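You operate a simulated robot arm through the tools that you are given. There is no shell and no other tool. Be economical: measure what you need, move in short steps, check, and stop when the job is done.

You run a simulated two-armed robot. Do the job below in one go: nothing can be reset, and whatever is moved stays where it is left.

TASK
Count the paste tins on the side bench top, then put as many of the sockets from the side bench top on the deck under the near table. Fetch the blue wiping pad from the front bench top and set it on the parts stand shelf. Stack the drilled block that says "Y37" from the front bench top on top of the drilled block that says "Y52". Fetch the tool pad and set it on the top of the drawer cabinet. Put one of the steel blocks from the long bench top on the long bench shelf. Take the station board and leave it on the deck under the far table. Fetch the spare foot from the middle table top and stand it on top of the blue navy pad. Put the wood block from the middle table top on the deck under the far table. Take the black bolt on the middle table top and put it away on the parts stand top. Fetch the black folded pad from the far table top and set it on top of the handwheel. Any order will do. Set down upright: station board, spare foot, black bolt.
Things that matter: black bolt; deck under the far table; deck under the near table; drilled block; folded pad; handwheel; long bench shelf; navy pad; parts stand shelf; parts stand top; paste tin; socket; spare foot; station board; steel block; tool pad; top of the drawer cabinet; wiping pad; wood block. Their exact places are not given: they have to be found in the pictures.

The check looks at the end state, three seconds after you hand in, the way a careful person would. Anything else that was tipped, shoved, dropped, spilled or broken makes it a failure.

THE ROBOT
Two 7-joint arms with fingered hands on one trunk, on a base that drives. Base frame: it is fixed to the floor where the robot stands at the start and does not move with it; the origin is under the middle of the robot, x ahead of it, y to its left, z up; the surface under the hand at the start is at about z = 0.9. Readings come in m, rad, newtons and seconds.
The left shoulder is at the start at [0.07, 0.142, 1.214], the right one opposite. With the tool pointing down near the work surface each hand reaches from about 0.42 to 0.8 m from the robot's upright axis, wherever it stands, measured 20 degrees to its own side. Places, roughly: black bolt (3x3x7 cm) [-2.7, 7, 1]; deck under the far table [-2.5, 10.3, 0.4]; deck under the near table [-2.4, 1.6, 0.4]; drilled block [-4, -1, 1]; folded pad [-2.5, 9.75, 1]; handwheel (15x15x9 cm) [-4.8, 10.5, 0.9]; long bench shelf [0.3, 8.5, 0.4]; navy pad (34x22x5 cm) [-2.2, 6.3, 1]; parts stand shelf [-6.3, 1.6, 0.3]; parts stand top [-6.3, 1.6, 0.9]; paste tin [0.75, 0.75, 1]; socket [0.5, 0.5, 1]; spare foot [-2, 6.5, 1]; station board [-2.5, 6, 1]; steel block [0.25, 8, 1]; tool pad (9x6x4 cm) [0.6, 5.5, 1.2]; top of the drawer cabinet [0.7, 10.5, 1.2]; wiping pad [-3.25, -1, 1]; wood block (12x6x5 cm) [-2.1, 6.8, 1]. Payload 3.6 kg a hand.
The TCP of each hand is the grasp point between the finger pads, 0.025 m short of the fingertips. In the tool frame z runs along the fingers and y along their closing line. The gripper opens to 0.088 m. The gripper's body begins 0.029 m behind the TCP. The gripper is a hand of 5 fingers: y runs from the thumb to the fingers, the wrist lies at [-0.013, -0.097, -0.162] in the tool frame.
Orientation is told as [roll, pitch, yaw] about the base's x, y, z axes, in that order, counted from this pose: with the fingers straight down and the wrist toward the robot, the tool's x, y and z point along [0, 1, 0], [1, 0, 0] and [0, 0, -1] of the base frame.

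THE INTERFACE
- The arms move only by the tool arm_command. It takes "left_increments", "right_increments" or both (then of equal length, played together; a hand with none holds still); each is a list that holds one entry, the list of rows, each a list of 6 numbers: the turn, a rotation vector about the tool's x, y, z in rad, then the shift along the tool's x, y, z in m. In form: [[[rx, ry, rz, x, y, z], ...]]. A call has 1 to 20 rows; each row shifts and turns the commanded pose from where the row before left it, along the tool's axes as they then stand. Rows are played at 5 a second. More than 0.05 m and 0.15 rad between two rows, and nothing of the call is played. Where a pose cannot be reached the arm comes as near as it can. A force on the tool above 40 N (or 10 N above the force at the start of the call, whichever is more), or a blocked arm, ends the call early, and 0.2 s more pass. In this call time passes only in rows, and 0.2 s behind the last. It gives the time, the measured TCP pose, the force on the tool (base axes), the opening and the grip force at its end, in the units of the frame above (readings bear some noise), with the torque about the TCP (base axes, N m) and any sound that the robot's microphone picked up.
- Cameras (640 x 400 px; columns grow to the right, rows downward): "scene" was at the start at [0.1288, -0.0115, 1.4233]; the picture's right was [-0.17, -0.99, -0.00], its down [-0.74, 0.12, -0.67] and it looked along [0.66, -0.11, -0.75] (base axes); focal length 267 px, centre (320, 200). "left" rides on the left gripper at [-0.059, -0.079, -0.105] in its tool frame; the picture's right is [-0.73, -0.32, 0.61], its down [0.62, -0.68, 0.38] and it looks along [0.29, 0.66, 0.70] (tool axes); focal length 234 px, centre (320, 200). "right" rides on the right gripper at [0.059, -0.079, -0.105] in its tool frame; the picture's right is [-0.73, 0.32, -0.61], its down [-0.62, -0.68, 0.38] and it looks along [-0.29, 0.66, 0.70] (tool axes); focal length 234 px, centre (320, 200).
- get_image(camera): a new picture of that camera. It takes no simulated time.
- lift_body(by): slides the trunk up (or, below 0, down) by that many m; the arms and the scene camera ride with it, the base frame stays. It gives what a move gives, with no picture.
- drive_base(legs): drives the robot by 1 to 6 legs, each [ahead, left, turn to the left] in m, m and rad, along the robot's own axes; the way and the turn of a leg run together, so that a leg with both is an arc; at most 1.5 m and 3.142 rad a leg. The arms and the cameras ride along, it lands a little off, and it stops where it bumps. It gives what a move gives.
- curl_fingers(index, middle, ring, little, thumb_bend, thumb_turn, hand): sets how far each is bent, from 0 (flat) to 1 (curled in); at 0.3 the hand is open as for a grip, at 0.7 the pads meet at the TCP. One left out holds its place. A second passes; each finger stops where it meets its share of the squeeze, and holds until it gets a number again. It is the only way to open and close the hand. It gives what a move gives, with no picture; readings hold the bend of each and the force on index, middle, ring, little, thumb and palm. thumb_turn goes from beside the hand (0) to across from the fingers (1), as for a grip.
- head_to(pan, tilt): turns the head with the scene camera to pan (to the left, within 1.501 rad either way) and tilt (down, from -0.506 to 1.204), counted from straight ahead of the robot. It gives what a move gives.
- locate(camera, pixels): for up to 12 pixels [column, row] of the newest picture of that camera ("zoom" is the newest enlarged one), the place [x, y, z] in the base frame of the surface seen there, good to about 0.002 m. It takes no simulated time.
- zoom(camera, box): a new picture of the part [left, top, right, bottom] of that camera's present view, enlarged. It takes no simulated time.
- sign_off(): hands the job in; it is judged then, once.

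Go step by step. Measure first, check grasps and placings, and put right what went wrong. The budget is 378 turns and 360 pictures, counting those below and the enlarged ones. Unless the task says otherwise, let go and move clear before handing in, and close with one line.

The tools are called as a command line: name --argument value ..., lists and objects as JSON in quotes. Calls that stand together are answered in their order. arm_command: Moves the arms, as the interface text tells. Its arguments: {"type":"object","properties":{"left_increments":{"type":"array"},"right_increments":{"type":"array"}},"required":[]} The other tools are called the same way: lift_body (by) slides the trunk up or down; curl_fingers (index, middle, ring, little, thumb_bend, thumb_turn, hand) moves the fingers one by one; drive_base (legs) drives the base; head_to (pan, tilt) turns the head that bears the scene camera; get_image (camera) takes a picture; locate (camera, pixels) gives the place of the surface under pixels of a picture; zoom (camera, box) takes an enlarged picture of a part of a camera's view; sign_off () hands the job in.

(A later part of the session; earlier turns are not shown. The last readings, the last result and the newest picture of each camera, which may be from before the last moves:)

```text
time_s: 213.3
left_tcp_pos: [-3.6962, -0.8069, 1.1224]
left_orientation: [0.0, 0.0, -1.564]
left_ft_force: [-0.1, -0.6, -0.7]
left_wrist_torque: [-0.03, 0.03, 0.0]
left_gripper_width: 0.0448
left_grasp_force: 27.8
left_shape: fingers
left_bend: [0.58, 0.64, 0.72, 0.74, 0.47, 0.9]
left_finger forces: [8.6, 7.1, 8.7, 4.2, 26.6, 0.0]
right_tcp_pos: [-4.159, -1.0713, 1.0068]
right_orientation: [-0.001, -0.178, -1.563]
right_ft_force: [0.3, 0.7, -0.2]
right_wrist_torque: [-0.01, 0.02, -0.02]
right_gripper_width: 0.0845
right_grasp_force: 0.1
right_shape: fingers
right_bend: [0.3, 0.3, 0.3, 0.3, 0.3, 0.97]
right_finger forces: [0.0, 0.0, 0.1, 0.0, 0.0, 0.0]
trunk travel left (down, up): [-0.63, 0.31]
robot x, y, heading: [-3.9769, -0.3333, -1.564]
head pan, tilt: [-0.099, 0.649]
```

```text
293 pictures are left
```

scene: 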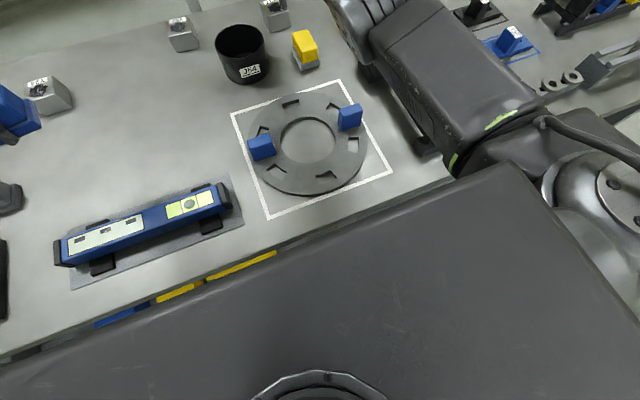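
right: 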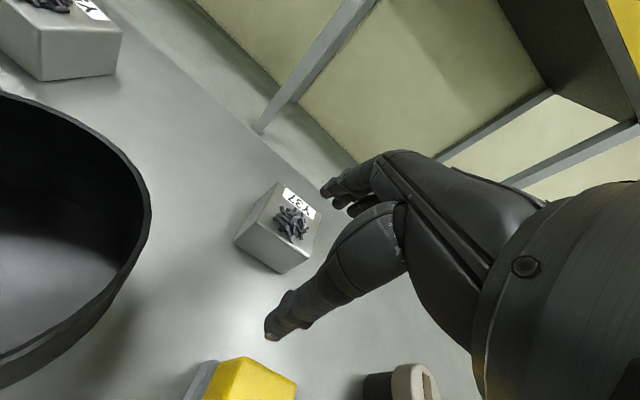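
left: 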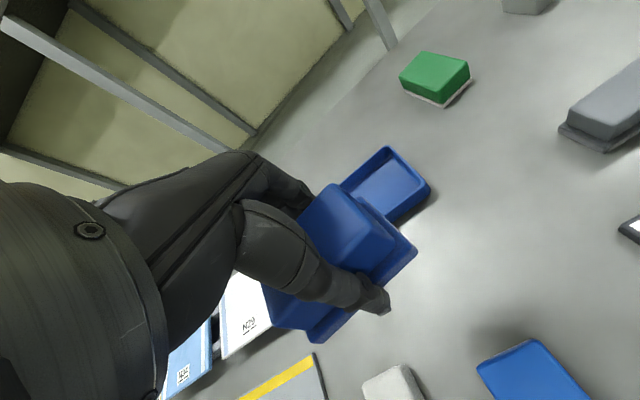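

Now forward 0.0565 then down 0.07 in world terms.

arm_command --right_increments '[[[0, 0, 0, 0.0015, 0.0278, 0.005], [0, 0, 0, 0.0015, 0.0278, 0.005], [0, 0, 0, 0, -0.0063, 0.0345]]]'

get_image --camera "right"

```text
time_s: 214.1
left_tcp_pos: [-3.6973, -0.8078, 1.1211]
left_orientation: [0.002, 0.003, -1.563]
left_ft_force: [0.3, 0.1, -0.3]
left_wrist_torque: [-0.01, 0.0, 0.02]
left_gripper_width: 0.045
left_grasp_force: 27.6
left_shape: fingers
left_bend: [0.58, 0.64, 0.72, 0.74, 0.47, 0.9]
left_finger forces: [8.7, 7.1, 8.6, 4.2, 26.5, 0.0]
right_tcp_pos: [-4.1582, -1.1238, 0.97]
right_orientation: [0.0, -0.179, -1.564]
right_ft_force: [0.5, 0.2, -0.1]
right_wrist_torque: [-0.02, -0.03, 0.01]
right_gripper_width: 0.0851
right_grasp_force: 0.0
right_shape: fingers
right_bend: [0.3, 0.3, 0.3, 0.3, 0.3, 0.97]
right_finger forces: [0.1, 0.0, 0.0, 0.1, 0.0, 0.0]
right hand out of reach, approached as far as the arm can: row 2
trunk travel left (down, up): [-0.63, 0.31]
robot x, y, heading: [-3.9767, -0.3339, -1.56]
head pan, tilt: [-0.099, 0.649]
```

```text
292 pictures are left
```

right: 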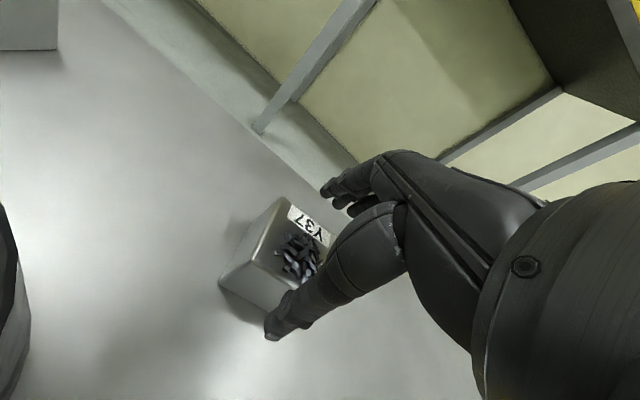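

4 mm off is fine. Descending to z≈0.938 and gripping.

arm_command --right_increments '[[[0, 0, 0, 0, -0.002, 0.017], [0, 0, 0, 0, -0.002, 0.015]]]'

get_image --camera "right"

```text
time_s: 214.7
left_tcp_pos: [-3.6959, -0.8066, 1.1209]
left_orientation: [0.0, 0.003, -1.563]
left_ft_force: [0.1, 0.0, -0.5]
left_wrist_torque: [-0.02, 0.0, -0.01]
left_gripper_width: 0.0445
left_grasp_force: 27.8
left_shape: fingers
left_bend: [0.58, 0.64, 0.72, 0.74, 0.47, 0.9]
left_finger forces: [8.7, 7.1, 8.7, 4.1, 26.6, 0.1]
right_tcp_pos: [-4.158, -1.1256, 0.9383]
right_orientation: [-0.002, -0.181, -1.563]
right_ft_force: [0.5, 0.0, -0.7]
right_wrist_torque: [-0.01, 0.0, 0.02]
right_gripper_width: 0.0851
right_grasp_force: 0.1
right_shape: fingers
right_bend: [0.3, 0.3, 0.3, 0.3, 0.3, 0.97]
right_finger forces: [0.0, 0.1, 0.0, 0.0, 0.0, 0.0]
trunk travel left (down, up): [-0.63, 0.31]
robot x, y, heading: [-3.9742, -0.3297, -1.563]
head pan, tilt: [-0.099, 0.649]
```

```text
291 pictures are left
```

right: 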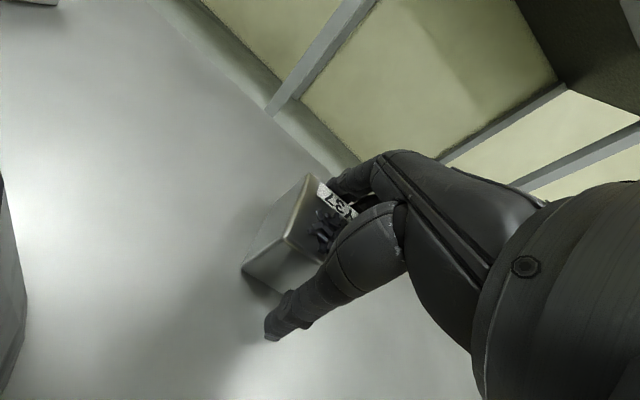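

curl_fingers --hand "right" --index 0.75 --middle 0.75 --ring 0.75 --little 0.75 --thumb_bend 0.75

arm_command --right_increments '[[[0, 0, 0, 0, 0.007, -0.039], [0, 0, 0, 0, 0.004, -0.039], [0, 0, 0, 0, -0.02, -0.039]]]'

get_image --camera "right"

get_image --camera "scene"

```text
time_s: 215.7
left_tcp_pos: [-3.6963, -0.8068, 1.1217]
left_orientation: [0.0, -0.001, -1.565]
left_ft_force: [-0.4, 0.4, -0.5]
left_wrist_torque: [-0.02, -0.01, 0.04]
left_gripper_width: 0.0447
left_grasp_force: 27.9
left_shape: fingers
left_bend: [0.58, 0.64, 0.72, 0.74, 0.47, 0.9]
left_finger forces: [8.6, 7.1, 8.6, 4.2, 26.6, 0.0]
right_tcp_pos: [-4.1565, -1.1255, 0.9422]
right_orientation: [-0.001, -0.181, -1.566]
right_ft_force: [0.1, -5.3, 7.2]
right_wrist_torque: [-0.44, 0.06, 0.05]
right_gripper_width: 0.0549
right_grasp_force: 33.0
right_shape: fingers
right_bend: [0.49, 0.57, 0.57, 0.75, 0.43, 0.93]
right_finger forces: [13.4, 10.7, 10.6, 0.9, 30.9, 0.1]
trunk travel left (down, up): [-0.63, 0.31]
robot x, y, heading: [-3.974, -0.3323, -1.57]
head pan, tilt: [-0.099, 0.649]
```

```text
time_s: 216.5
left_tcp_pos: [-3.6967, -0.8075, 1.1215]
left_orientation: [0.001, 0.002, -1.562]
left_ft_force: [-0.3, 0.0, -0.9]
left_wrist_torque: [-0.01, 0.01, 0.01]
left_gripper_width: 0.0448
left_grasp_force: 27.2
left_shape: fingers
left_bend: [0.58, 0.64, 0.72, 0.74, 0.47, 0.9]
left_finger forces: [8.6, 7.1, 8.5, 4.2, 26.6, 0.0]
right_tcp_pos: [-4.1574, -1.0962, 1.0498]
right_orientation: [-0.002, -0.178, -1.564]
right_ft_force: [1.0, -0.5, -3.7]
right_wrist_torque: [-0.04, 0.04, -0.04]
right_gripper_width: 0.0545
right_grasp_force: 31.5
right_shape: fingers
right_bend: [0.5, 0.58, 0.58, 0.75, 0.43, 0.92]
right_finger forces: [12.0, 9.4, 9.6, 1.0, 30.9, 0.0]
trunk travel left (down, up): [-0.63, 0.31]
robot x, y, heading: [-3.9741, -0.3305, -1.564]
head pan, tilt: [-0.099, 0.649]
```

```text
290 pictures are left
```

right: 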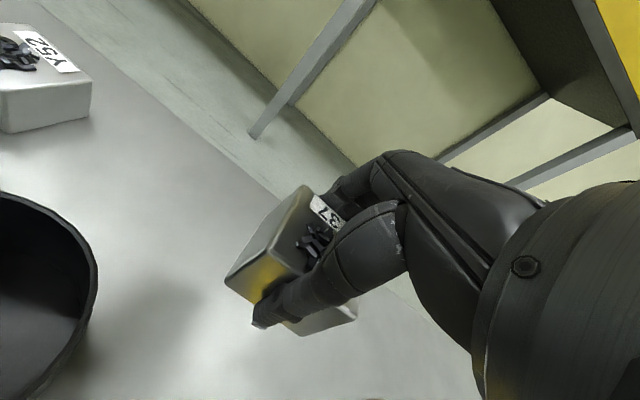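

```text
289 pictures are left
```

scene: 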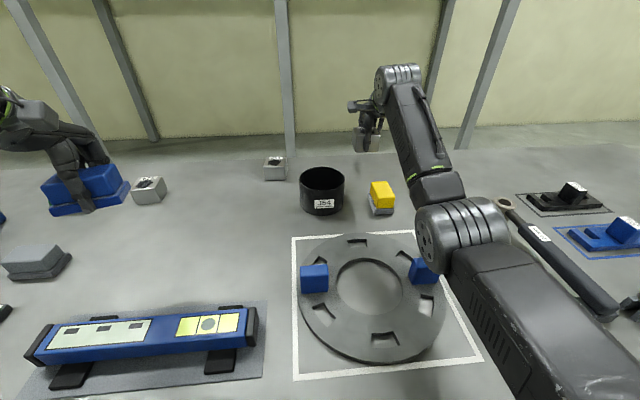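

Y37 is lifted level, chips still on it. Y52 lies 2 cm deeper, so I'll step back, strafe left 0.235 and try to get nearer, away from the bench leg.

drive_base --legs '[[-0.06, 0, 0], [0, 0.235, 0], [0.1, 0, 0]]'

get_image --camera "right"

get_image --camera "scene"

```text
time_s: 219.6
left_tcp_pos: [-3.4575, -0.8458, 1.1217]
left_orientation: [0.001, 0.0, -1.561]
left_ft_force: [0.4, -0.1, -0.9]
left_wrist_torque: [-0.06, -0.01, 0.01]
left_gripper_width: 0.0447
left_grasp_force: 27.9
left_shape: fingers
left_bend: [0.58, 0.64, 0.72, 0.74, 0.47, 0.9]
left_finger forces: [8.7, 7.0, 8.5, 4.2, 26.6, 0.0]
right_tcp_pos: [-3.9171, -1.1359, 1.0485]
right_orientation: [-0.003, -0.178, -1.561]
right_ft_force: [0.7, 0.4, -3.3]
right_wrist_torque: [-0.04, 0.03, 0.0]
right_gripper_width: 0.0548
right_grasp_force: 31.5
right_shape: fingers
right_bend: [0.5, 0.58, 0.58, 0.75, 0.43, 0.92]
right_finger forces: [12.1, 9.3, 9.7, 0.9, 30.8, 0.1]
trunk travel left (down, up): [-0.63, 0.31]
robot x, y, heading: [-3.7409, -0.3709, -1.561]
head pan, tilt: [-0.099, 0.649]
```

```text
288 pictures are left
```

right: 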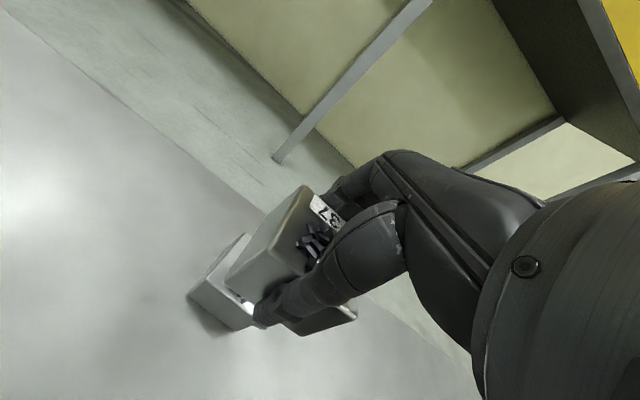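

```text
287 pictures are left
```

scene: 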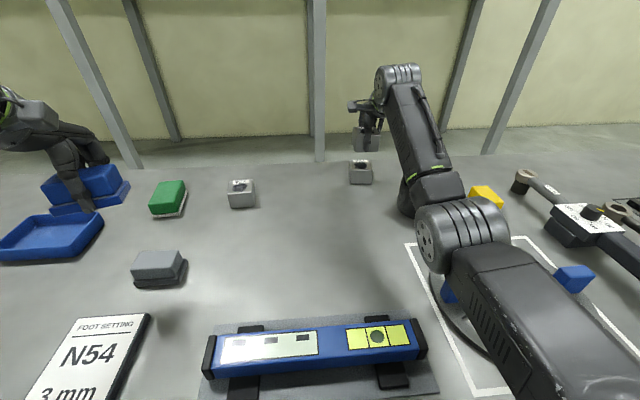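

Got nearer (y=-0.371). The held block hovers almost over Y52; zooming to measure offset.

zoom --camera "scene" --box '[335, 110, 399, 190]'

zoom --camera "right" --box '[180, 170, 380, 340]'

locate --camera "zoom" --pixels '[[170, 240], [370, 50], [60, 290], [170, 180], [235, 260], [30, 300], [180, 375], [420, 380], [190, 155]]'

```text
5.00 times, centred on (367, 150) of scene
```

zoom: 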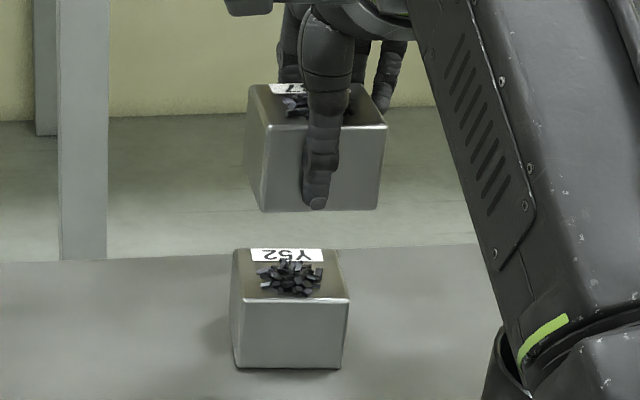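

```text
2.35 times, centred on (280, 255) of right
```

zoom: 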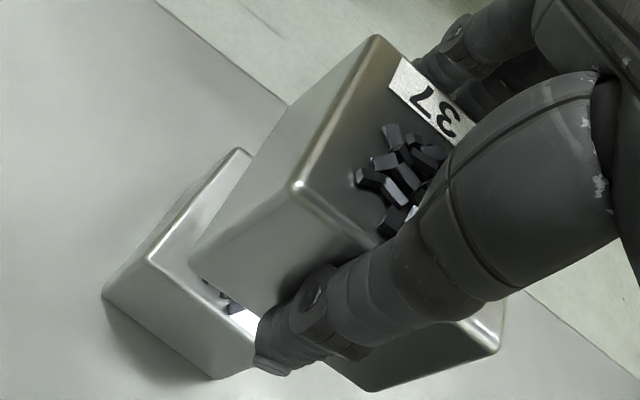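

```text
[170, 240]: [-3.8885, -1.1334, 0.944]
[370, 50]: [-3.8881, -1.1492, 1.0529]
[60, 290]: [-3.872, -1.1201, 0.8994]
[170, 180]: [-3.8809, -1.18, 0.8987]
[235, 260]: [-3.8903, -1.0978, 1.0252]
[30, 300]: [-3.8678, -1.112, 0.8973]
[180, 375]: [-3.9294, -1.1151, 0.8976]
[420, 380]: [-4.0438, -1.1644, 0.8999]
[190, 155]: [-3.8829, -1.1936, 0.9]
```

zoom --camera "scene" --box '[335, 110, 399, 190]'

locate --camera "zoom" --pixels '[[275, 140], [268, 205], [375, 200], [378, 135], [255, 90], [250, 150], [240, 310], [345, 305], [240, 360], [340, 362]]'

```text
5.00 times, centred on (367, 150) of scene
```

zoom: 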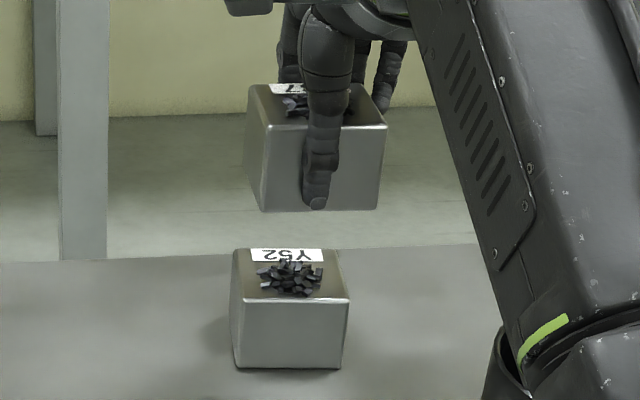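

```text
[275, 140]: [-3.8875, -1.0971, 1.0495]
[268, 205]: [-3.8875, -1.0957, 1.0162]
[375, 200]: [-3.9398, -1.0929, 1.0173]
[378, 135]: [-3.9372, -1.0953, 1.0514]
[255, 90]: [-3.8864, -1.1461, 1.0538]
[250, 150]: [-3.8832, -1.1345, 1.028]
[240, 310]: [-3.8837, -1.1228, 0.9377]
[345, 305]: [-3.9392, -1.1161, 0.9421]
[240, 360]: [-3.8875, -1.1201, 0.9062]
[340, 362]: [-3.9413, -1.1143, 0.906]
```

Held block's centre is ≈(-3.9135,-1.1225), Y52's ≈(-3.917,-1.147). Shifting forward 0.0245, slight yaw match, and down to just above.

arm_command --right_increments '[[[0, 0, 0.05, -0.003, 0.0241, 0.0044], [0, 0, 0, 0, -0.004, 0.022], [0, 0, 0, 0, -0.004, 0.022]]]'

zoom --camera "scene" --box '[335, 110, 399, 190]'

locate --camera "zoom" --pixels '[[268, 260], [360, 260], [275, 205], [365, 200], [240, 310], [345, 305], [240, 360], [340, 362]]'

```text
time_s: 220.4
left_tcp_pos: [-3.4592, -0.8445, 1.1223]
left_orientation: [0.0, 0.002, -1.557]
left_ft_force: [-0.3, 0.1, -0.8]
left_wrist_torque: [-0.03, -0.02, 0.04]
left_gripper_width: 0.0448
left_grasp_force: 27.4
left_shape: fingers
left_bend: [0.58, 0.64, 0.72, 0.74, 0.47, 0.9]
left_finger forces: [8.7, 7.1, 8.4, 4.2, 26.6, 0.1]
right_tcp_pos: [-3.9191, -1.1617, 1.0056]
right_orientation: [0.006, -0.181, -1.608]
right_ft_force: [0.0, -0.3, -4.5]
right_wrist_torque: [-0.04, 0.02, -0.02]
right_gripper_width: 0.0543
right_grasp_force: 30.8
right_shape: fingers
right_bend: [0.5, 0.58, 0.58, 0.75, 0.43, 0.92]
right_finger forces: [11.6, 9.1, 9.4, 1.0, 30.0, 0.1]
trunk travel left (down, up): [-0.63, 0.31]
robot x, y, heading: [-3.7402, -0.3687, -1.56]
head pan, tilt: [-0.099, 0.649]
```

```text
5.00 times, centred on (367, 150) of scene
```

zoom: 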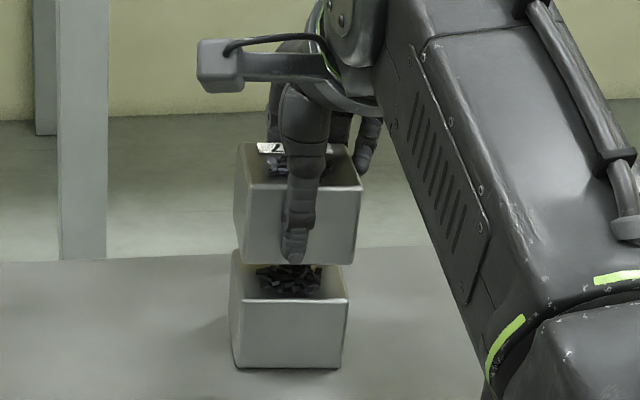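

```text
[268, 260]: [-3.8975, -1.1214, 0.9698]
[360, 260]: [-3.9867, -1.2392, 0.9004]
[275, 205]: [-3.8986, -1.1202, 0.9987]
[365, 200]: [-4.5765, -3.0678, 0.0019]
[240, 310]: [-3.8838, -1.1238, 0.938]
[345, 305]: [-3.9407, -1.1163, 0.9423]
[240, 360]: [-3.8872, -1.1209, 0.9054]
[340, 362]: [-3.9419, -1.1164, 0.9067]
```

Aligned well. Lowering in millimetre steps until it touches.

arm_command --right_increments '[[[0, 0, 0, 0, -0.0005, 0.004], [0, 0, 0, 0, -0.0005, 0.003], [0, 0, 0, 0, -0.0005, 0.003], [0, 0, 0, 0, 0, 0]]]'

zoom --camera "scene" --box '[335, 110, 399, 190]'

```text
time_s: 221.4
left_tcp_pos: [-3.4586, -0.8443, 1.1214]
left_orientation: [-0.002, 0.003, -1.559]
left_ft_force: [0.7, 0.5, -1.4]
left_wrist_torque: [0.0, 0.02, -0.01]
left_gripper_width: 0.0449
left_grasp_force: 27.5
left_shape: fingers
left_bend: [0.58, 0.64, 0.72, 0.74, 0.47, 0.9]
left_finger forces: [8.6, 7.1, 8.2, 4.2, 26.6, 0.1]
right_tcp_pos: [-3.9196, -1.1614, 0.9941]
right_orientation: [0.006, -0.178, -1.608]
right_ft_force: [-0.3, 0.2, -4.3]
right_wrist_torque: [-0.08, -0.02, 0.0]
right_gripper_width: 0.0544
right_grasp_force: 30.8
right_shape: fingers
right_bend: [0.5, 0.58, 0.58, 0.75, 0.43, 0.92]
right_finger forces: [11.7, 9.1, 9.3, 0.9, 30.0, 0.1]
trunk travel left (down, up): [-0.63, 0.31]
robot x, y, heading: [-3.7397, -0.3722, -1.559]
head pan, tilt: [-0.099, 0.649]
```

```text
5.00 times, centred on (367, 150) of scene
```

zoom: 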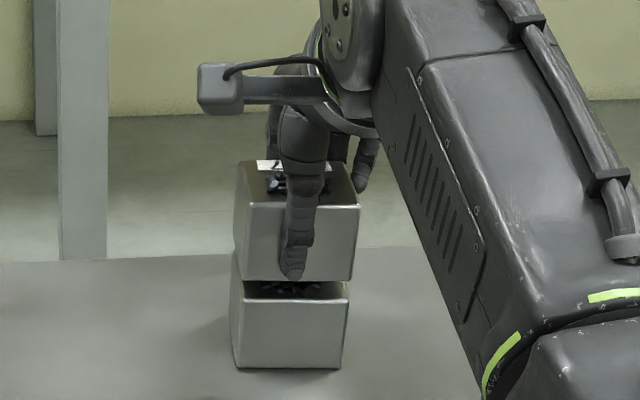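

Still no contact, gap a few mm. Continuing.

arm_command --right_increments '[[[0, 0, 0, 0, -0.0004, 0.002], [0, 0, 0, 0, -0.0004, 0.002], [0, 0, 0, 0, 0, 0]]]'

zoom --camera "scene" --box '[335, 110, 399, 190]'

```text
time_s: 222.2
left_tcp_pos: [-3.459, -0.8451, 1.1214]
left_orientation: [0.001, 0.003, -1.559]
left_ft_force: [0.4, -0.6, -0.8]
left_wrist_torque: [-0.02, 0.0, 0.0]
left_gripper_width: 0.0447
left_grasp_force: 28.0
left_shape: fingers
left_bend: [0.58, 0.64, 0.72, 0.74, 0.47, 0.9]
left_finger forces: [8.7, 7.0, 8.3, 4.2, 26.6, 0.0]
right_tcp_pos: [-3.9192, -1.1612, 0.9916]
right_orientation: [0.007, -0.178, -1.61]
right_ft_force: [0.2, -0.2, -4.0]
right_wrist_torque: [-0.01, 0.0, 0.03]
right_gripper_width: 0.0547
right_grasp_force: 30.2
right_shape: fingers
right_bend: [0.5, 0.58, 0.58, 0.75, 0.43, 0.92]
right_finger forces: [11.6, 9.0, 9.5, 0.9, 29.9, 0.0]
trunk travel left (down, up): [-0.63, 0.31]
robot x, y, heading: [-3.7401, -0.3722, -1.564]
head pan, tilt: [-0.099, 0.649]
```

```text
5.00 times, centred on (367, 150) of scene
```

zoom: 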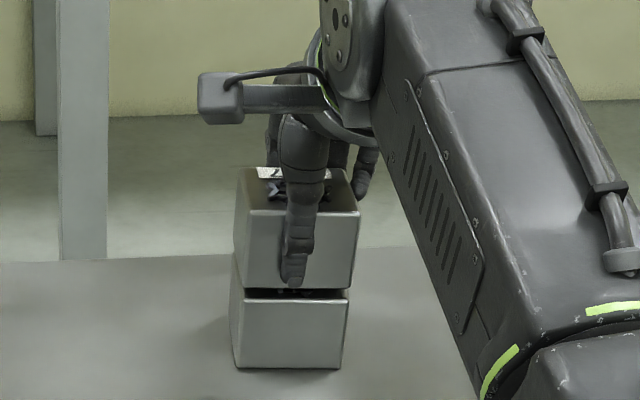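

arm_command --right_increments '[[[0, 0, 0, 0, -0.0003, 0.0015], [0, 0, 0, 0, -0.0003, 0.0015], [0, 0, 0, 0, 0, 0]]]'

zoom --camera "scene" --box '[335, 110, 399, 190]'

```text
time_s: 223.0
left_tcp_pos: [-3.4589, -0.8448, 1.1208]
left_orientation: [-0.001, 0.002, -1.558]
left_ft_force: [-0.5, 0.5, -0.6]
left_wrist_torque: [0.0, 0.0, 0.0]
left_gripper_width: 0.0447
left_grasp_force: 27.4
left_shape: fingers
left_bend: [0.58, 0.64, 0.72, 0.74, 0.47, 0.9]
left_finger forces: [8.7, 7.1, 8.3, 4.2, 26.6, 0.0]
right_tcp_pos: [-3.9202, -1.1609, 0.9886]
right_orientation: [0.008, -0.181, -1.609]
right_ft_force: [0.2, -0.4, -2.8]
right_wrist_torque: [-0.03, 0.04, 0.05]
right_gripper_width: 0.0545
right_grasp_force: 30.8
right_shape: fingers
right_bend: [0.5, 0.58, 0.58, 0.75, 0.43, 0.92]
right_finger forces: [11.7, 9.2, 9.5, 0.9, 30.0, 0.0]
trunk travel left (down, up): [-0.63, 0.31]
robot x, y, heading: [-3.739, -0.3723, -1.559]
head pan, tilt: [-0.099, 0.649]
```

```text
5.00 times, centred on (367, 150) of scene
```

zoom: 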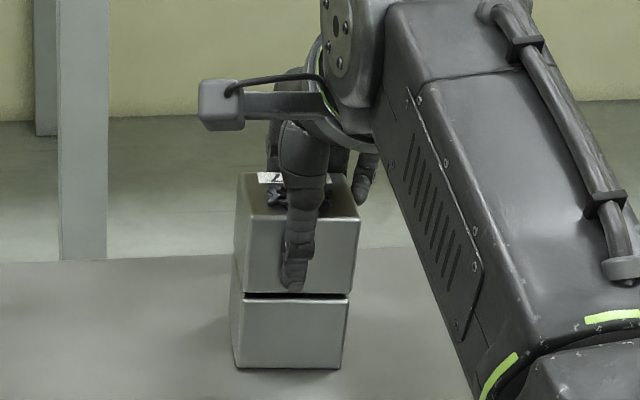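

arm_command --right_increments '[[[0, 0, 0, 0, -0.0002, 0.001], [0, 0, 0, 0, -0.0002, 0.001], [0, 0, 0, 0, 0, 0]]]'

zoom --camera "scene" --box '[335, 110, 399, 190]'

```text
time_s: 223.8
left_tcp_pos: [-3.4577, -0.844, 1.1225]
left_orientation: [0.0, 0.0, -1.559]
left_ft_force: [-0.2, 0.7, -0.3]
left_wrist_torque: [-0.03, 0.0, 0.03]
left_gripper_width: 0.0451
left_grasp_force: 28.4
left_shape: fingers
left_bend: [0.58, 0.64, 0.72, 0.74, 0.47, 0.9]
left_finger forces: [8.8, 7.1, 8.3, 4.3, 26.6, 0.0]
right_tcp_pos: [-3.919, -1.159, 0.9871]
right_orientation: [0.006, -0.183, -1.609]
right_ft_force: [0.6, -1.7, 4.2]
right_wrist_torque: [-0.23, 0.08, 0.0]
right_gripper_width: 0.0545
right_grasp_force: 31.2
right_shape: fingers
right_bend: [0.5, 0.58, 0.58, 0.75, 0.43, 0.92]
right_finger forces: [11.9, 9.8, 10.0, 0.8, 30.6, 0.0]
trunk travel left (down, up): [-0.63, 0.31]
robot x, y, heading: [-3.7371, -0.3678, -1.554]
head pan, tilt: [-0.099, 0.649]
```

```text
5.00 times, centred on (367, 150) of scene
```

zoom: 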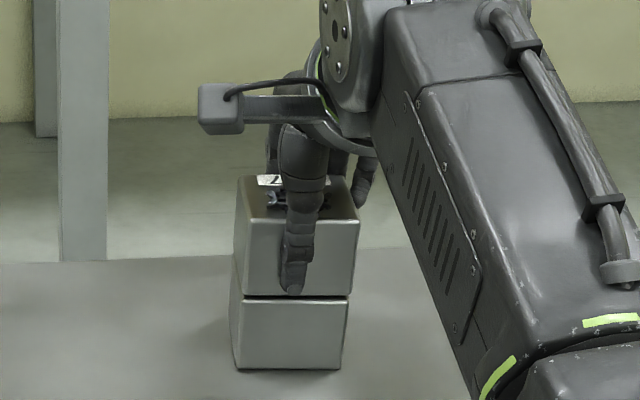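

Contact made (load fell, +4 N). Releasing gently and lifting away straight up.

curl_fingers --hand "right" --index 0.3 --middle 0.3 --ring 0.3 --little 0.3 --thumb_bend 0.3

arm_command --right_increments '[[[0, 0, 0, 0, 0.0055, -0.03], [0, 0, 0, 0, 0.005, -0.03], [0, 0, 0, 0, 0.004, -0.04], [0, 0, 0, 0, -0.03, -0.03], [0.09, 0, 0, 0, -0.04, 0], [0.09, 0, -0.05, 0, -0.04, 0], [0, 0, 0, 0, -0.045, 0], [0, 0, 0, 0, -0.045, 0]]]'

zoom --camera "scene" --box '[320, 110, 400, 190]'

get_image --camera "scene"

```text
time_s: 224.8
left_tcp_pos: [-3.4581, -0.8443, 1.1208]
left_orientation: [0.0, 0.001, -1.558]
left_ft_force: [0.0, 0.2, -1.6]
left_wrist_torque: [0.01, 0.02, 0.01]
left_gripper_width: 0.0447
left_grasp_force: 28.1
left_shape: fingers
left_bend: [0.58, 0.64, 0.72, 0.74, 0.47, 0.9]
left_finger forces: [8.7, 7.1, 8.2, 4.2, 26.6, 0.0]
right_tcp_pos: [-3.9203, -1.1619, 0.9851]
right_orientation: [0.008, -0.179, -1.609]
right_ft_force: [0.0, 0.0, 0.2]
right_wrist_torque: [0.01, 0.01, 0.0]
right_gripper_width: 0.0845
right_grasp_force: 0.1
right_shape: fingers
right_bend: [0.3, 0.3, 0.3, 0.3, 0.3, 0.97]
right_finger forces: [0.0, 0.1, 0.0, 0.1, 0.1, 0.0]
trunk travel left (down, up): [-0.63, 0.31]
robot x, y, heading: [-3.7375, -0.3711, -1.564]
head pan, tilt: [-0.099, 0.649]
```

```text
time_s: 226.6
left_tcp_pos: [-3.4583, -0.8421, 1.1214]
left_orientation: [0.0, -0.001, -1.559]
left_ft_force: [0.3, 0.3, -0.6]
left_wrist_torque: [-0.06, -0.01, 0.0]
left_gripper_width: 0.0447
left_grasp_force: 27.2
left_shape: fingers
left_bend: [0.58, 0.64, 0.72, 0.74, 0.47, 0.9]
left_finger forces: [8.7, 7.2, 8.0, 4.3, 26.5, 0.1]
right_tcp_pos: [-3.9165, -0.9474, 1.0989]
right_orientation: [0.007, 0.002, -1.559]
right_ft_force: [-0.6, -0.3, 0.0]
right_wrist_torque: [-0.03, 0.0, 0.04]
right_gripper_width: 0.0847
right_grasp_force: 0.0
right_shape: fingers
right_bend: [0.3, 0.3, 0.3, 0.3, 0.3, 0.98]
right_finger forces: [0.1, 0.1, 0.0, 0.0, 0.1, 0.1]
right hand out of reach, approached as far as the arm can: row 3
trunk travel left (down, up): [-0.63, 0.31]
robot x, y, heading: [-3.7376, -0.3682, -1.557]
head pan, tilt: [-0.099, 0.649]
```

```text
5.00 times, centred on (360, 150) of scene
```

zoom: 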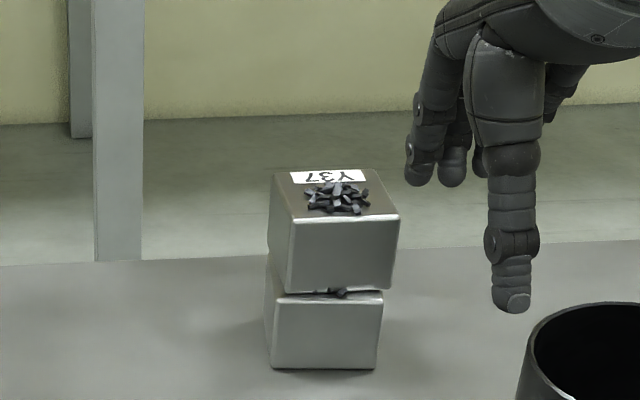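

```text
277 pictures are left
```

scene: 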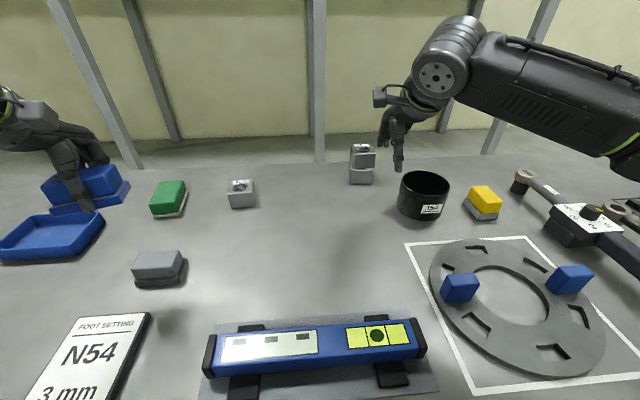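

The stack stands, though slightly yawed. Zooming tighter to judge tilt and seating.

zoom --camera "scene" --box '[345, 138, 381, 190]'

locate --camera "zoom" --pixels '[[275, 95], [405, 98], [300, 180], [375, 180], [280, 260], [390, 255], [275, 350], [385, 350], [260, 60], [355, 45]]'

```text
7.69 times, centred on (363, 164) of scene
```

zoom: 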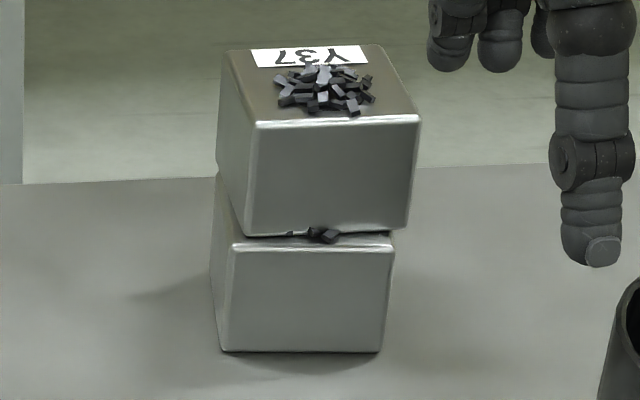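

```text
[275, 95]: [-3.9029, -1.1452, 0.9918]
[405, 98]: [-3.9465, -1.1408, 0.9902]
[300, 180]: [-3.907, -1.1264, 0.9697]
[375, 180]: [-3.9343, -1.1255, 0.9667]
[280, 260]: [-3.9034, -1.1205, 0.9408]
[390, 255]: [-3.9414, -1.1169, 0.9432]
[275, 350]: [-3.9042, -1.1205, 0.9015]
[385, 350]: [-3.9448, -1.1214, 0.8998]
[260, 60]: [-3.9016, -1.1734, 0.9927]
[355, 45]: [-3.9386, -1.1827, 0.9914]
```

Top of Y37 is level at 0.991, flush on Y52. Next the parts stand with the wiping pad: back off, raise trunk, turn west and advance.

drive_base --legs '[[-0.32, 0, 0], [0, 0, -1.58], [1.0, 0, 0]]'

head_to --pan -0.5 --tilt 0.4

get_image --camera "scene"

```text
time_s: 237.3
left_tcp_pos: [-5.2203, -0.3201, 1.1208]
left_orientation: [0.002, 0.0, 3.135]
left_ft_force: [-0.2, 0.0, -1.0]
left_wrist_torque: [0.0, 0.02, 0.02]
left_gripper_width: 0.0447
left_grasp_force: 26.0
left_shape: fingers
left_bend: [0.58, 0.64, 0.72, 0.74, 0.47, 0.9]
left_finger forces: [8.3, 7.1, 7.9, 3.9, 25.5, 0.1]
right_tcp_pos: [-5.3172, 0.1385, 1.0984]
right_orientation: [0.005, 0.0, 3.137]
right_ft_force: [-0.3, 0.1, 0.7]
right_wrist_torque: [0.01, -0.02, -0.03]
right_gripper_width: 0.0848
right_grasp_force: 0.1
right_shape: fingers
right_bend: [0.3, 0.3, 0.3, 0.3, 0.3, 0.98]
right_finger forces: [0.0, 0.0, 0.0, 0.0, 0.0, 0.0]
trunk travel left (down, up): [-0.63, 0.31]
robot x, y, heading: [-4.7408, -0.0468, 3.136]
head pan, tilt: [-0.099, 0.649]
```

```text
time_s: 238.2
left_tcp_pos: [-5.2203, -0.3194, 1.1222]
left_orientation: [0.001, -0.001, 3.137]
left_ft_force: [0.3, -0.9, -0.8]
left_wrist_torque: [-0.02, -0.03, 0.0]
left_gripper_width: 0.0444
left_grasp_force: 25.8
left_shape: fingers
left_bend: [0.58, 0.64, 0.72, 0.74, 0.47, 0.9]
left_finger forces: [8.2, 7.0, 7.9, 3.9, 25.4, 0.0]
right_tcp_pos: [-5.3163, 0.1398, 1.0981]
right_orientation: [0.006, 0.0, 3.137]
right_ft_force: [0.2, 0.2, 0.2]
right_wrist_torque: [-0.01, 0.01, -0.01]
right_gripper_width: 0.0845
right_grasp_force: 0.0
right_shape: fingers
right_bend: [0.3, 0.3, 0.3, 0.3, 0.3, 0.98]
right_finger forces: [0.1, 0.0, 0.0, 0.0, 0.0, 0.0]
trunk travel left (down, up): [-0.63, 0.31]
robot x, y, heading: [-4.7445, -0.0487, 3.144]
head pan, tilt: [-0.499, 0.4]
```

```text
275 pictures are left
```

scene: 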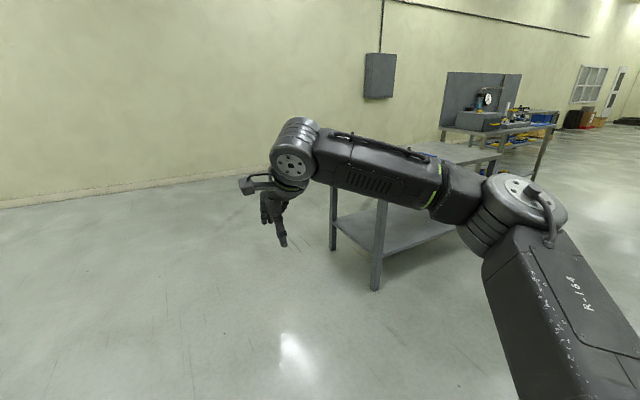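

The parts stand is the gray table behind the arm; measuring.

locate --camera "scene" --pixels '[[375, 285], [333, 245], [400, 225], [350, 220], [450, 150], [490, 160], [375, 240], [440, 230]]'

drive_base --legs '[[0.62, 0, 0]]'

head_to --pan -0.9 --tilt 0.4

get_image --camera "scene"

```text
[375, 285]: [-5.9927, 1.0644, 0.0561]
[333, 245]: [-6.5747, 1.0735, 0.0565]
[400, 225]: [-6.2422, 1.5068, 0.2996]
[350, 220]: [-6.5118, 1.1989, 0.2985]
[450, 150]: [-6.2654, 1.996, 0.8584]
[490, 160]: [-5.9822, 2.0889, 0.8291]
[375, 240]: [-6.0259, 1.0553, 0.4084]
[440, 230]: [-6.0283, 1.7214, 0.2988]
```

```text
time_s: 241.7
left_tcp_pos: [-5.8385, -0.3209, 1.1227]
left_orientation: [0.001, 0.001, 3.14]
left_ft_force: [0.0, 0.2, -0.1]
left_wrist_torque: [0.01, -0.04, -0.03]
left_gripper_width: 0.0444
left_grasp_force: 26.7
left_shape: fingers
left_bend: [0.58, 0.64, 0.72, 0.74, 0.47, 0.9]
left_finger forces: [8.3, 7.0, 7.7, 4.0, 25.3, 0.0]
right_tcp_pos: [-5.9346, 0.1396, 1.0979]
right_orientation: [0.006, -0.002, 3.142]
right_ft_force: [0.8, -0.3, -0.7]
right_wrist_torque: [0.01, 0.02, 0.0]
right_gripper_width: 0.0847
right_grasp_force: 0.1
right_shape: fingers
right_bend: [0.3, 0.3, 0.3, 0.3, 0.3, 0.98]
right_finger forces: [0.0, 0.0, 0.0, 0.0, 0.0, 0.0]
trunk travel left (down, up): [-0.63, 0.31]
robot x, y, heading: [-5.3625, -0.0444, 3.142]
head pan, tilt: [-0.499, 0.4]
```

```text
time_s: 242.6
left_tcp_pos: [-5.838, -0.3195, 1.1226]
left_orientation: [0.0, 0.0, 3.139]
left_ft_force: [0.5, -0.3, -0.4]
left_wrist_torque: [0.0, 0.02, 0.01]
left_gripper_width: 0.0445
left_grasp_force: 26.3
left_shape: fingers
left_bend: [0.58, 0.64, 0.72, 0.74, 0.47, 0.9]
left_finger forces: [8.3, 7.0, 8.0, 4.0, 25.4, 0.1]
right_tcp_pos: [-5.9355, 0.139, 1.0985]
right_orientation: [0.005, -0.001, 3.142]
right_ft_force: [0.0, 0.8, -0.1]
right_wrist_torque: [-0.03, -0.01, -0.02]
right_gripper_width: 0.0847
right_grasp_force: 0.2
right_shape: fingers
right_bend: [0.3, 0.3, 0.3, 0.3, 0.3, 0.98]
right_finger forces: [0.0, 0.1, 0.0, 0.0, 0.0, 0.0]
trunk travel left (down, up): [-0.63, 0.31]
robot x, y, heading: [-5.3577, -0.045, 3.143]
head pan, tilt: [-0.901, 0.4]
```

```text
274 pictures are left
```

scene: 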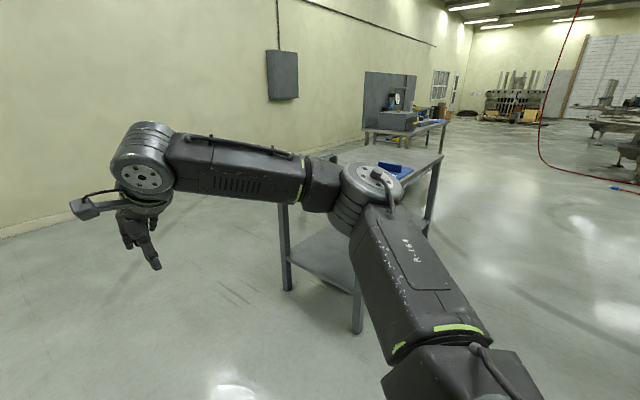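

Stand: x −6.58…−5.98, y 1.05…2.1, shelf z=0.299. Checking the round table's west side before strafing north.

head_to --pan -1.5 --tilt 0.3

get_image --camera "scene"

```text
time_s: 243.6
left_tcp_pos: [-5.8356, -0.32, 1.1208]
left_orientation: [0.0, 0.0, 3.139]
left_ft_force: [-0.2, -0.3, -0.7]
left_wrist_torque: [0.0, 0.0, 0.02]
left_gripper_width: 0.0446
left_grasp_force: 26.5
left_shape: fingers
left_bend: [0.58, 0.64, 0.72, 0.74, 0.47, 0.9]
left_finger forces: [8.2, 7.1, 7.8, 4.0, 25.5, 0.0]
right_tcp_pos: [-5.9359, 0.1374, 1.0969]
right_orientation: [0.005, 0.001, 3.142]
right_ft_force: [0.2, 0.3, -0.3]
right_wrist_torque: [0.01, -0.05, 0.02]
right_gripper_width: 0.0847
right_grasp_force: 0.1
right_shape: fingers
right_bend: [0.3, 0.3, 0.3, 0.3, 0.3, 0.98]
right_finger forces: [0.1, 0.0, 0.1, 0.1, 0.0, 0.1]
trunk travel left (down, up): [-0.63, 0.31]
robot x, y, heading: [-5.3615, -0.0434, 3.142]
head pan, tilt: [-1.499, 0.3]
```

```text
273 pictures are left
```

scene: 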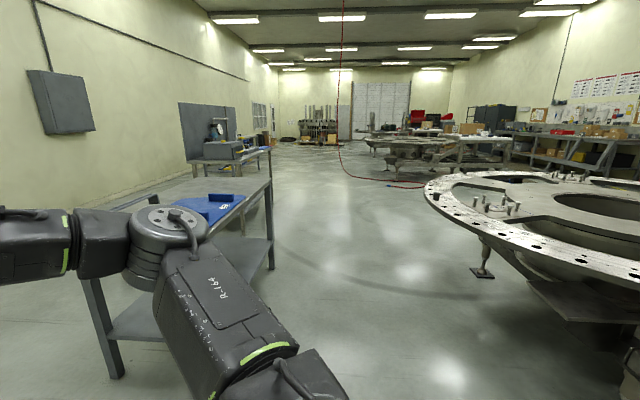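

Plenty of room (round table edge is east). Strafing to y≈1.6, facing the stand, with the right hand tucked.

arm_command --right_increments '[[[0, 0, 0, 0, -0.045, 0], [0, 0, 0, 0, -0.045, 0], [0, 0, 0, 0, -0.045, 0], [0, 0, 0, 0, -0.03, 0]]]'

drive_base --legs '[[0.15, -0.0, 0], [-0.2, 0, 0], [0, -0.85, 0], [0, -0.8, 0]]'

head_to --pan 0.0 --tilt 0.5

get_image --camera "scene"

```text
time_s: 244.6
left_tcp_pos: [-5.8361, -0.3212, 1.1213]
left_orientation: [0.001, 0.001, 3.142]
left_ft_force: [-0.4, 0.2, -0.1]
left_wrist_torque: [0.0, 0.03, 0.0]
left_gripper_width: 0.0445
left_grasp_force: 26.2
left_shape: fingers
left_bend: [0.58, 0.64, 0.72, 0.74, 0.47, 0.9]
left_finger forces: [8.3, 7.0, 7.6, 4.0, 25.5, 0.1]
right_tcp_pos: [-5.7685, 0.139, 1.0981]
right_orientation: [0.006, -0.001, 3.141]
right_ft_force: [0.2, 0.2, -0.7]
right_wrist_torque: [0.02, 0.01, 0.02]
right_gripper_width: 0.0849
right_grasp_force: 0.1
right_shape: fingers
right_bend: [0.3, 0.3, 0.3, 0.3, 0.3, 0.98]
right_finger forces: [0.0, 0.1, 0.0, 0.0, 0.0, 0.0]
trunk travel left (down, up): [-0.63, 0.31]
robot x, y, heading: [-5.3616, -0.043, 3.143]
head pan, tilt: [-1.499, 0.3]
```

```text
time_s: 255.1
left_tcp_pos: [-5.7952, 1.3188, 1.1208]
left_orientation: [-0.001, 0.0, -3.137]
left_ft_force: [-0.2, 0.3, -1.1]
left_wrist_torque: [0.0, 0.01, 0.01]
left_gripper_width: 0.0448
left_grasp_force: 26.2
left_shape: fingers
left_bend: [0.58, 0.64, 0.72, 0.74, 0.47, 0.9]
left_finger forces: [8.3, 7.0, 7.6, 3.9, 25.5, 0.0]
right_tcp_pos: [-5.7284, 1.7774, 1.0982]
right_orientation: [0.006, 0.001, -3.138]
right_ft_force: [0.3, 0.9, 0.2]
right_wrist_torque: [-0.02, 0.0, -0.01]
right_gripper_width: 0.0847
right_grasp_force: 0.0
right_shape: fingers
right_bend: [0.3, 0.3, 0.3, 0.3, 0.3, 0.98]
right_finger forces: [0.0, 0.0, 0.0, 0.1, 0.0, 0.0]
trunk travel left (down, up): [-0.63, 0.31]
robot x, y, heading: [-5.3219, 1.5958, -3.141]
head pan, tilt: [-1.499, 0.3]
```

```text
time_s: 256.7
left_tcp_pos: [-5.7954, 1.3183, 1.122]
left_orientation: [0.0, 0.0, -3.138]
left_ft_force: [0.1, -0.1, -0.2]
left_wrist_torque: [-0.02, 0.02, 0.01]
left_gripper_width: 0.0448
left_grasp_force: 26.2
left_shape: fingers
left_bend: [0.58, 0.64, 0.72, 0.74, 0.47, 0.9]
left_finger forces: [8.4, 6.9, 7.7, 3.8, 25.4, 0.0]
right_tcp_pos: [-5.7298, 1.7763, 1.0994]
right_orientation: [0.005, 0.001, -3.137]
right_ft_force: [-0.4, -0.3, -0.1]
right_wrist_torque: [-0.01, -0.03, 0.01]
right_gripper_width: 0.0844
right_grasp_force: 0.0
right_shape: fingers
right_bend: [0.3, 0.3, 0.3, 0.3, 0.3, 0.98]
right_finger forces: [0.1, 0.0, 0.0, 0.1, 0.0, 0.1]
trunk travel left (down, up): [-0.63, 0.31]
robot x, y, heading: [-5.3186, 1.5915, -3.139]
head pan, tilt: [0.0, 0.499]
```

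```text
272 pictures are left
```

scene: 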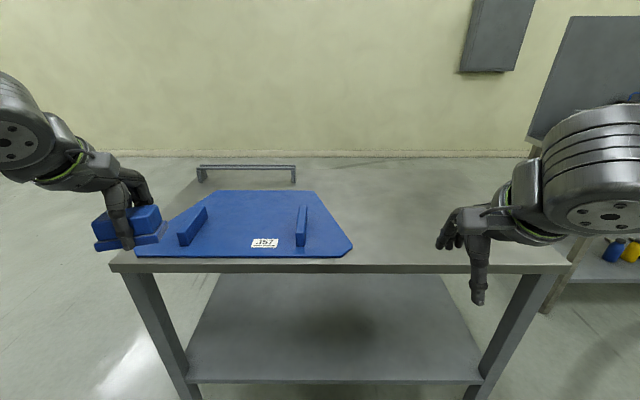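

Shelf is empty and open in front. Lowering the trunk 0.6, then entering.

lift_body --by -0.35

lift_body --by -0.26

get_image --camera "scene"

locate --camera "scene" --pixels '[[320, 120], [320, 160], [200, 200], [430, 200], [320, 230], [320, 260], [160, 240], [480, 250]]'

```text
time_s: 260.1
left_tcp_pos: [-5.7959, 1.3164, 0.7717]
left_orientation: [0.0, 0.001, -3.137]
left_ft_force: [0.8, 0.0, -1.0]
left_wrist_torque: [0.01, 0.0, 0.02]
left_gripper_width: 0.0446
left_grasp_force: 26.7
left_shape: fingers
left_bend: [0.58, 0.64, 0.72, 0.74, 0.47, 0.9]
left_finger forces: [8.4, 7.1, 7.7, 3.9, 25.4, 0.0]
right_tcp_pos: [-5.7285, 1.7765, 0.7488]
right_orientation: [0.005, 0.0, -3.138]
right_ft_force: [0.5, 0.5, 0.5]
right_wrist_torque: [0.0, 0.01, -0.02]
right_gripper_width: 0.0847
right_grasp_force: 0.0
right_shape: fingers
right_bend: [0.3, 0.3, 0.3, 0.3, 0.3, 0.98]
right_finger forces: [0.0, 0.1, 0.0, 0.1, 0.0, 0.0]
trunk travel left (down, up): [-0.28, 0.66]
robot x, y, heading: [-5.3203, 1.5917, -3.137]
head pan, tilt: [0.0, 0.499]
```

```text
time_s: 262.8
left_tcp_pos: [-5.7955, 1.318, 0.5109]
left_orientation: [0.002, 0.001, -3.14]
left_ft_force: [-0.3, 0.1, -1.2]
left_wrist_torque: [-0.01, -0.02, -0.02]
left_gripper_width: 0.0446
left_grasp_force: 26.3
left_shape: fingers
left_bend: [0.58, 0.64, 0.72, 0.74, 0.47, 0.9]
left_finger forces: [8.5, 7.1, 7.6, 3.9, 25.4, 0.0]
right_tcp_pos: [-5.7284, 1.777, 0.4887]
right_orientation: [0.006, 0.0, -3.138]
right_ft_force: [-0.1, 0.5, 0.5]
right_wrist_torque: [0.03, -0.01, 0.02]
right_gripper_width: 0.0848
right_grasp_force: 0.1
right_shape: fingers
right_bend: [0.3, 0.3, 0.3, 0.3, 0.3, 0.98]
right_finger forces: [0.1, 0.0, 0.0, 0.1, 0.1, 0.0]
trunk travel left (down, up): [-0.02, 0.92]
robot x, y, heading: [-5.3218, 1.5947, -3.138]
head pan, tilt: [0.0, 0.499]
```

```text
271 pictures are left
```

scene: 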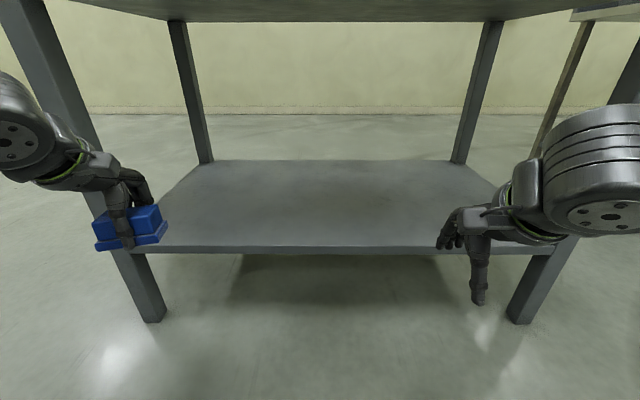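

```text
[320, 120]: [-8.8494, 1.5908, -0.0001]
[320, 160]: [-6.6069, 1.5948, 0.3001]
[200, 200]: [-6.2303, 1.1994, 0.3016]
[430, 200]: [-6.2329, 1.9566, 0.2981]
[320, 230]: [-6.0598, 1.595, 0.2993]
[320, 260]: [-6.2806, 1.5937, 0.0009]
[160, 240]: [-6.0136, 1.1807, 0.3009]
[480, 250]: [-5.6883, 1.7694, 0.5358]
```

Driving ahead 0.12, then extending the left arm in (keeping its elbow off the leg).

drive_base --legs '[[0.13, 0, 0]]'

arm_command --left_increments '[[[0, 0, 0, -0.025, 0.042, 0], [0, 0, 0, -0.025, 0.042, 0], [0, 0, 0, -0.02, 0.042, 0], [0, 0, 0, -0.02, 0.042, 0], [0, 0, 0, 0, 0.045, 0], [0, 0, 0, 0, 0, 0.045], [0, 0, 0, 0, 0, 0.045], [0, 0, 0, 0, 0, 0.045]]]'

get_image --camera "scene"

```text
time_s: 264.1
left_tcp_pos: [-5.926, 1.3181, 0.5117]
left_orientation: [0.001, 0.001, -3.139]
left_ft_force: [-0.2, 0.3, -0.9]
left_wrist_torque: [0.02, -0.01, -0.02]
left_gripper_width: 0.0446
left_grasp_force: 26.6
left_shape: fingers
left_bend: [0.58, 0.64, 0.72, 0.74, 0.47, 0.9]
left_finger forces: [8.4, 7.0, 7.6, 3.9, 25.5, 0.0]
right_tcp_pos: [-5.8607, 1.7767, 0.4901]
right_orientation: [0.004, 0.0, -3.137]
right_ft_force: [0.7, 0.4, -0.1]
right_wrist_torque: [0.02, -0.03, -0.04]
right_gripper_width: 0.0846
right_grasp_force: 0.0
right_shape: fingers
right_bend: [0.3, 0.3, 0.3, 0.3, 0.3, 0.98]
right_finger forces: [0.0, 0.0, 0.0, 0.0, 0.1, 0.1]
trunk travel left (down, up): [-0.02, 0.92]
robot x, y, heading: [-5.4528, 1.5904, -3.137]
head pan, tilt: [0.0, 0.499]
```

```text
time_s: 265.9
left_tcp_pos: [-6.1404, 1.4038, 0.378]
left_orientation: [0.0, 0.001, -3.137]
left_ft_force: [0.2, -0.3, -0.8]
left_wrist_torque: [0.02, -0.01, 0.02]
left_gripper_width: 0.0443
left_grasp_force: 25.3
left_shape: fingers
left_bend: [0.58, 0.64, 0.72, 0.74, 0.47, 0.9]
left_finger forces: [8.4, 7.0, 5.1, 3.9, 24.6, 0.1]
right_tcp_pos: [-5.8624, 1.7777, 0.4892]
right_orientation: [0.005, -0.001, -3.139]
right_ft_force: [-0.2, 0.3, 0.5]
right_wrist_torque: [0.0, 0.02, 0.03]
right_gripper_width: 0.0845
right_grasp_force: 0.1
right_shape: fingers
right_bend: [0.3, 0.3, 0.3, 0.3, 0.3, 0.98]
right_finger forces: [0.0, 0.1, 0.0, 0.0, 0.0, 0.0]
trunk travel left (down, up): [-0.02, 0.92]
robot x, y, heading: [-5.4503, 1.5915, -3.131]
head pan, tilt: [0.0, 0.499]
```

```text
270 pictures are left
```

scene: 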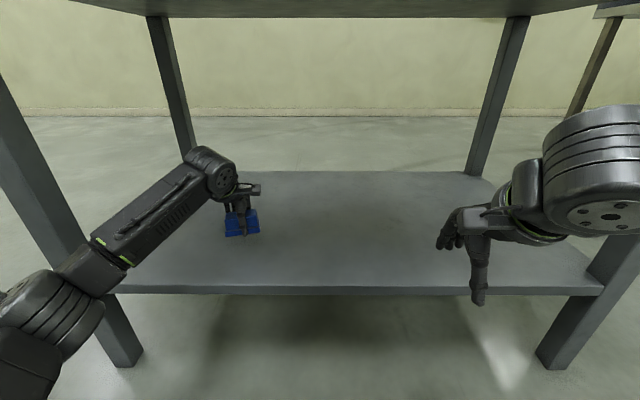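

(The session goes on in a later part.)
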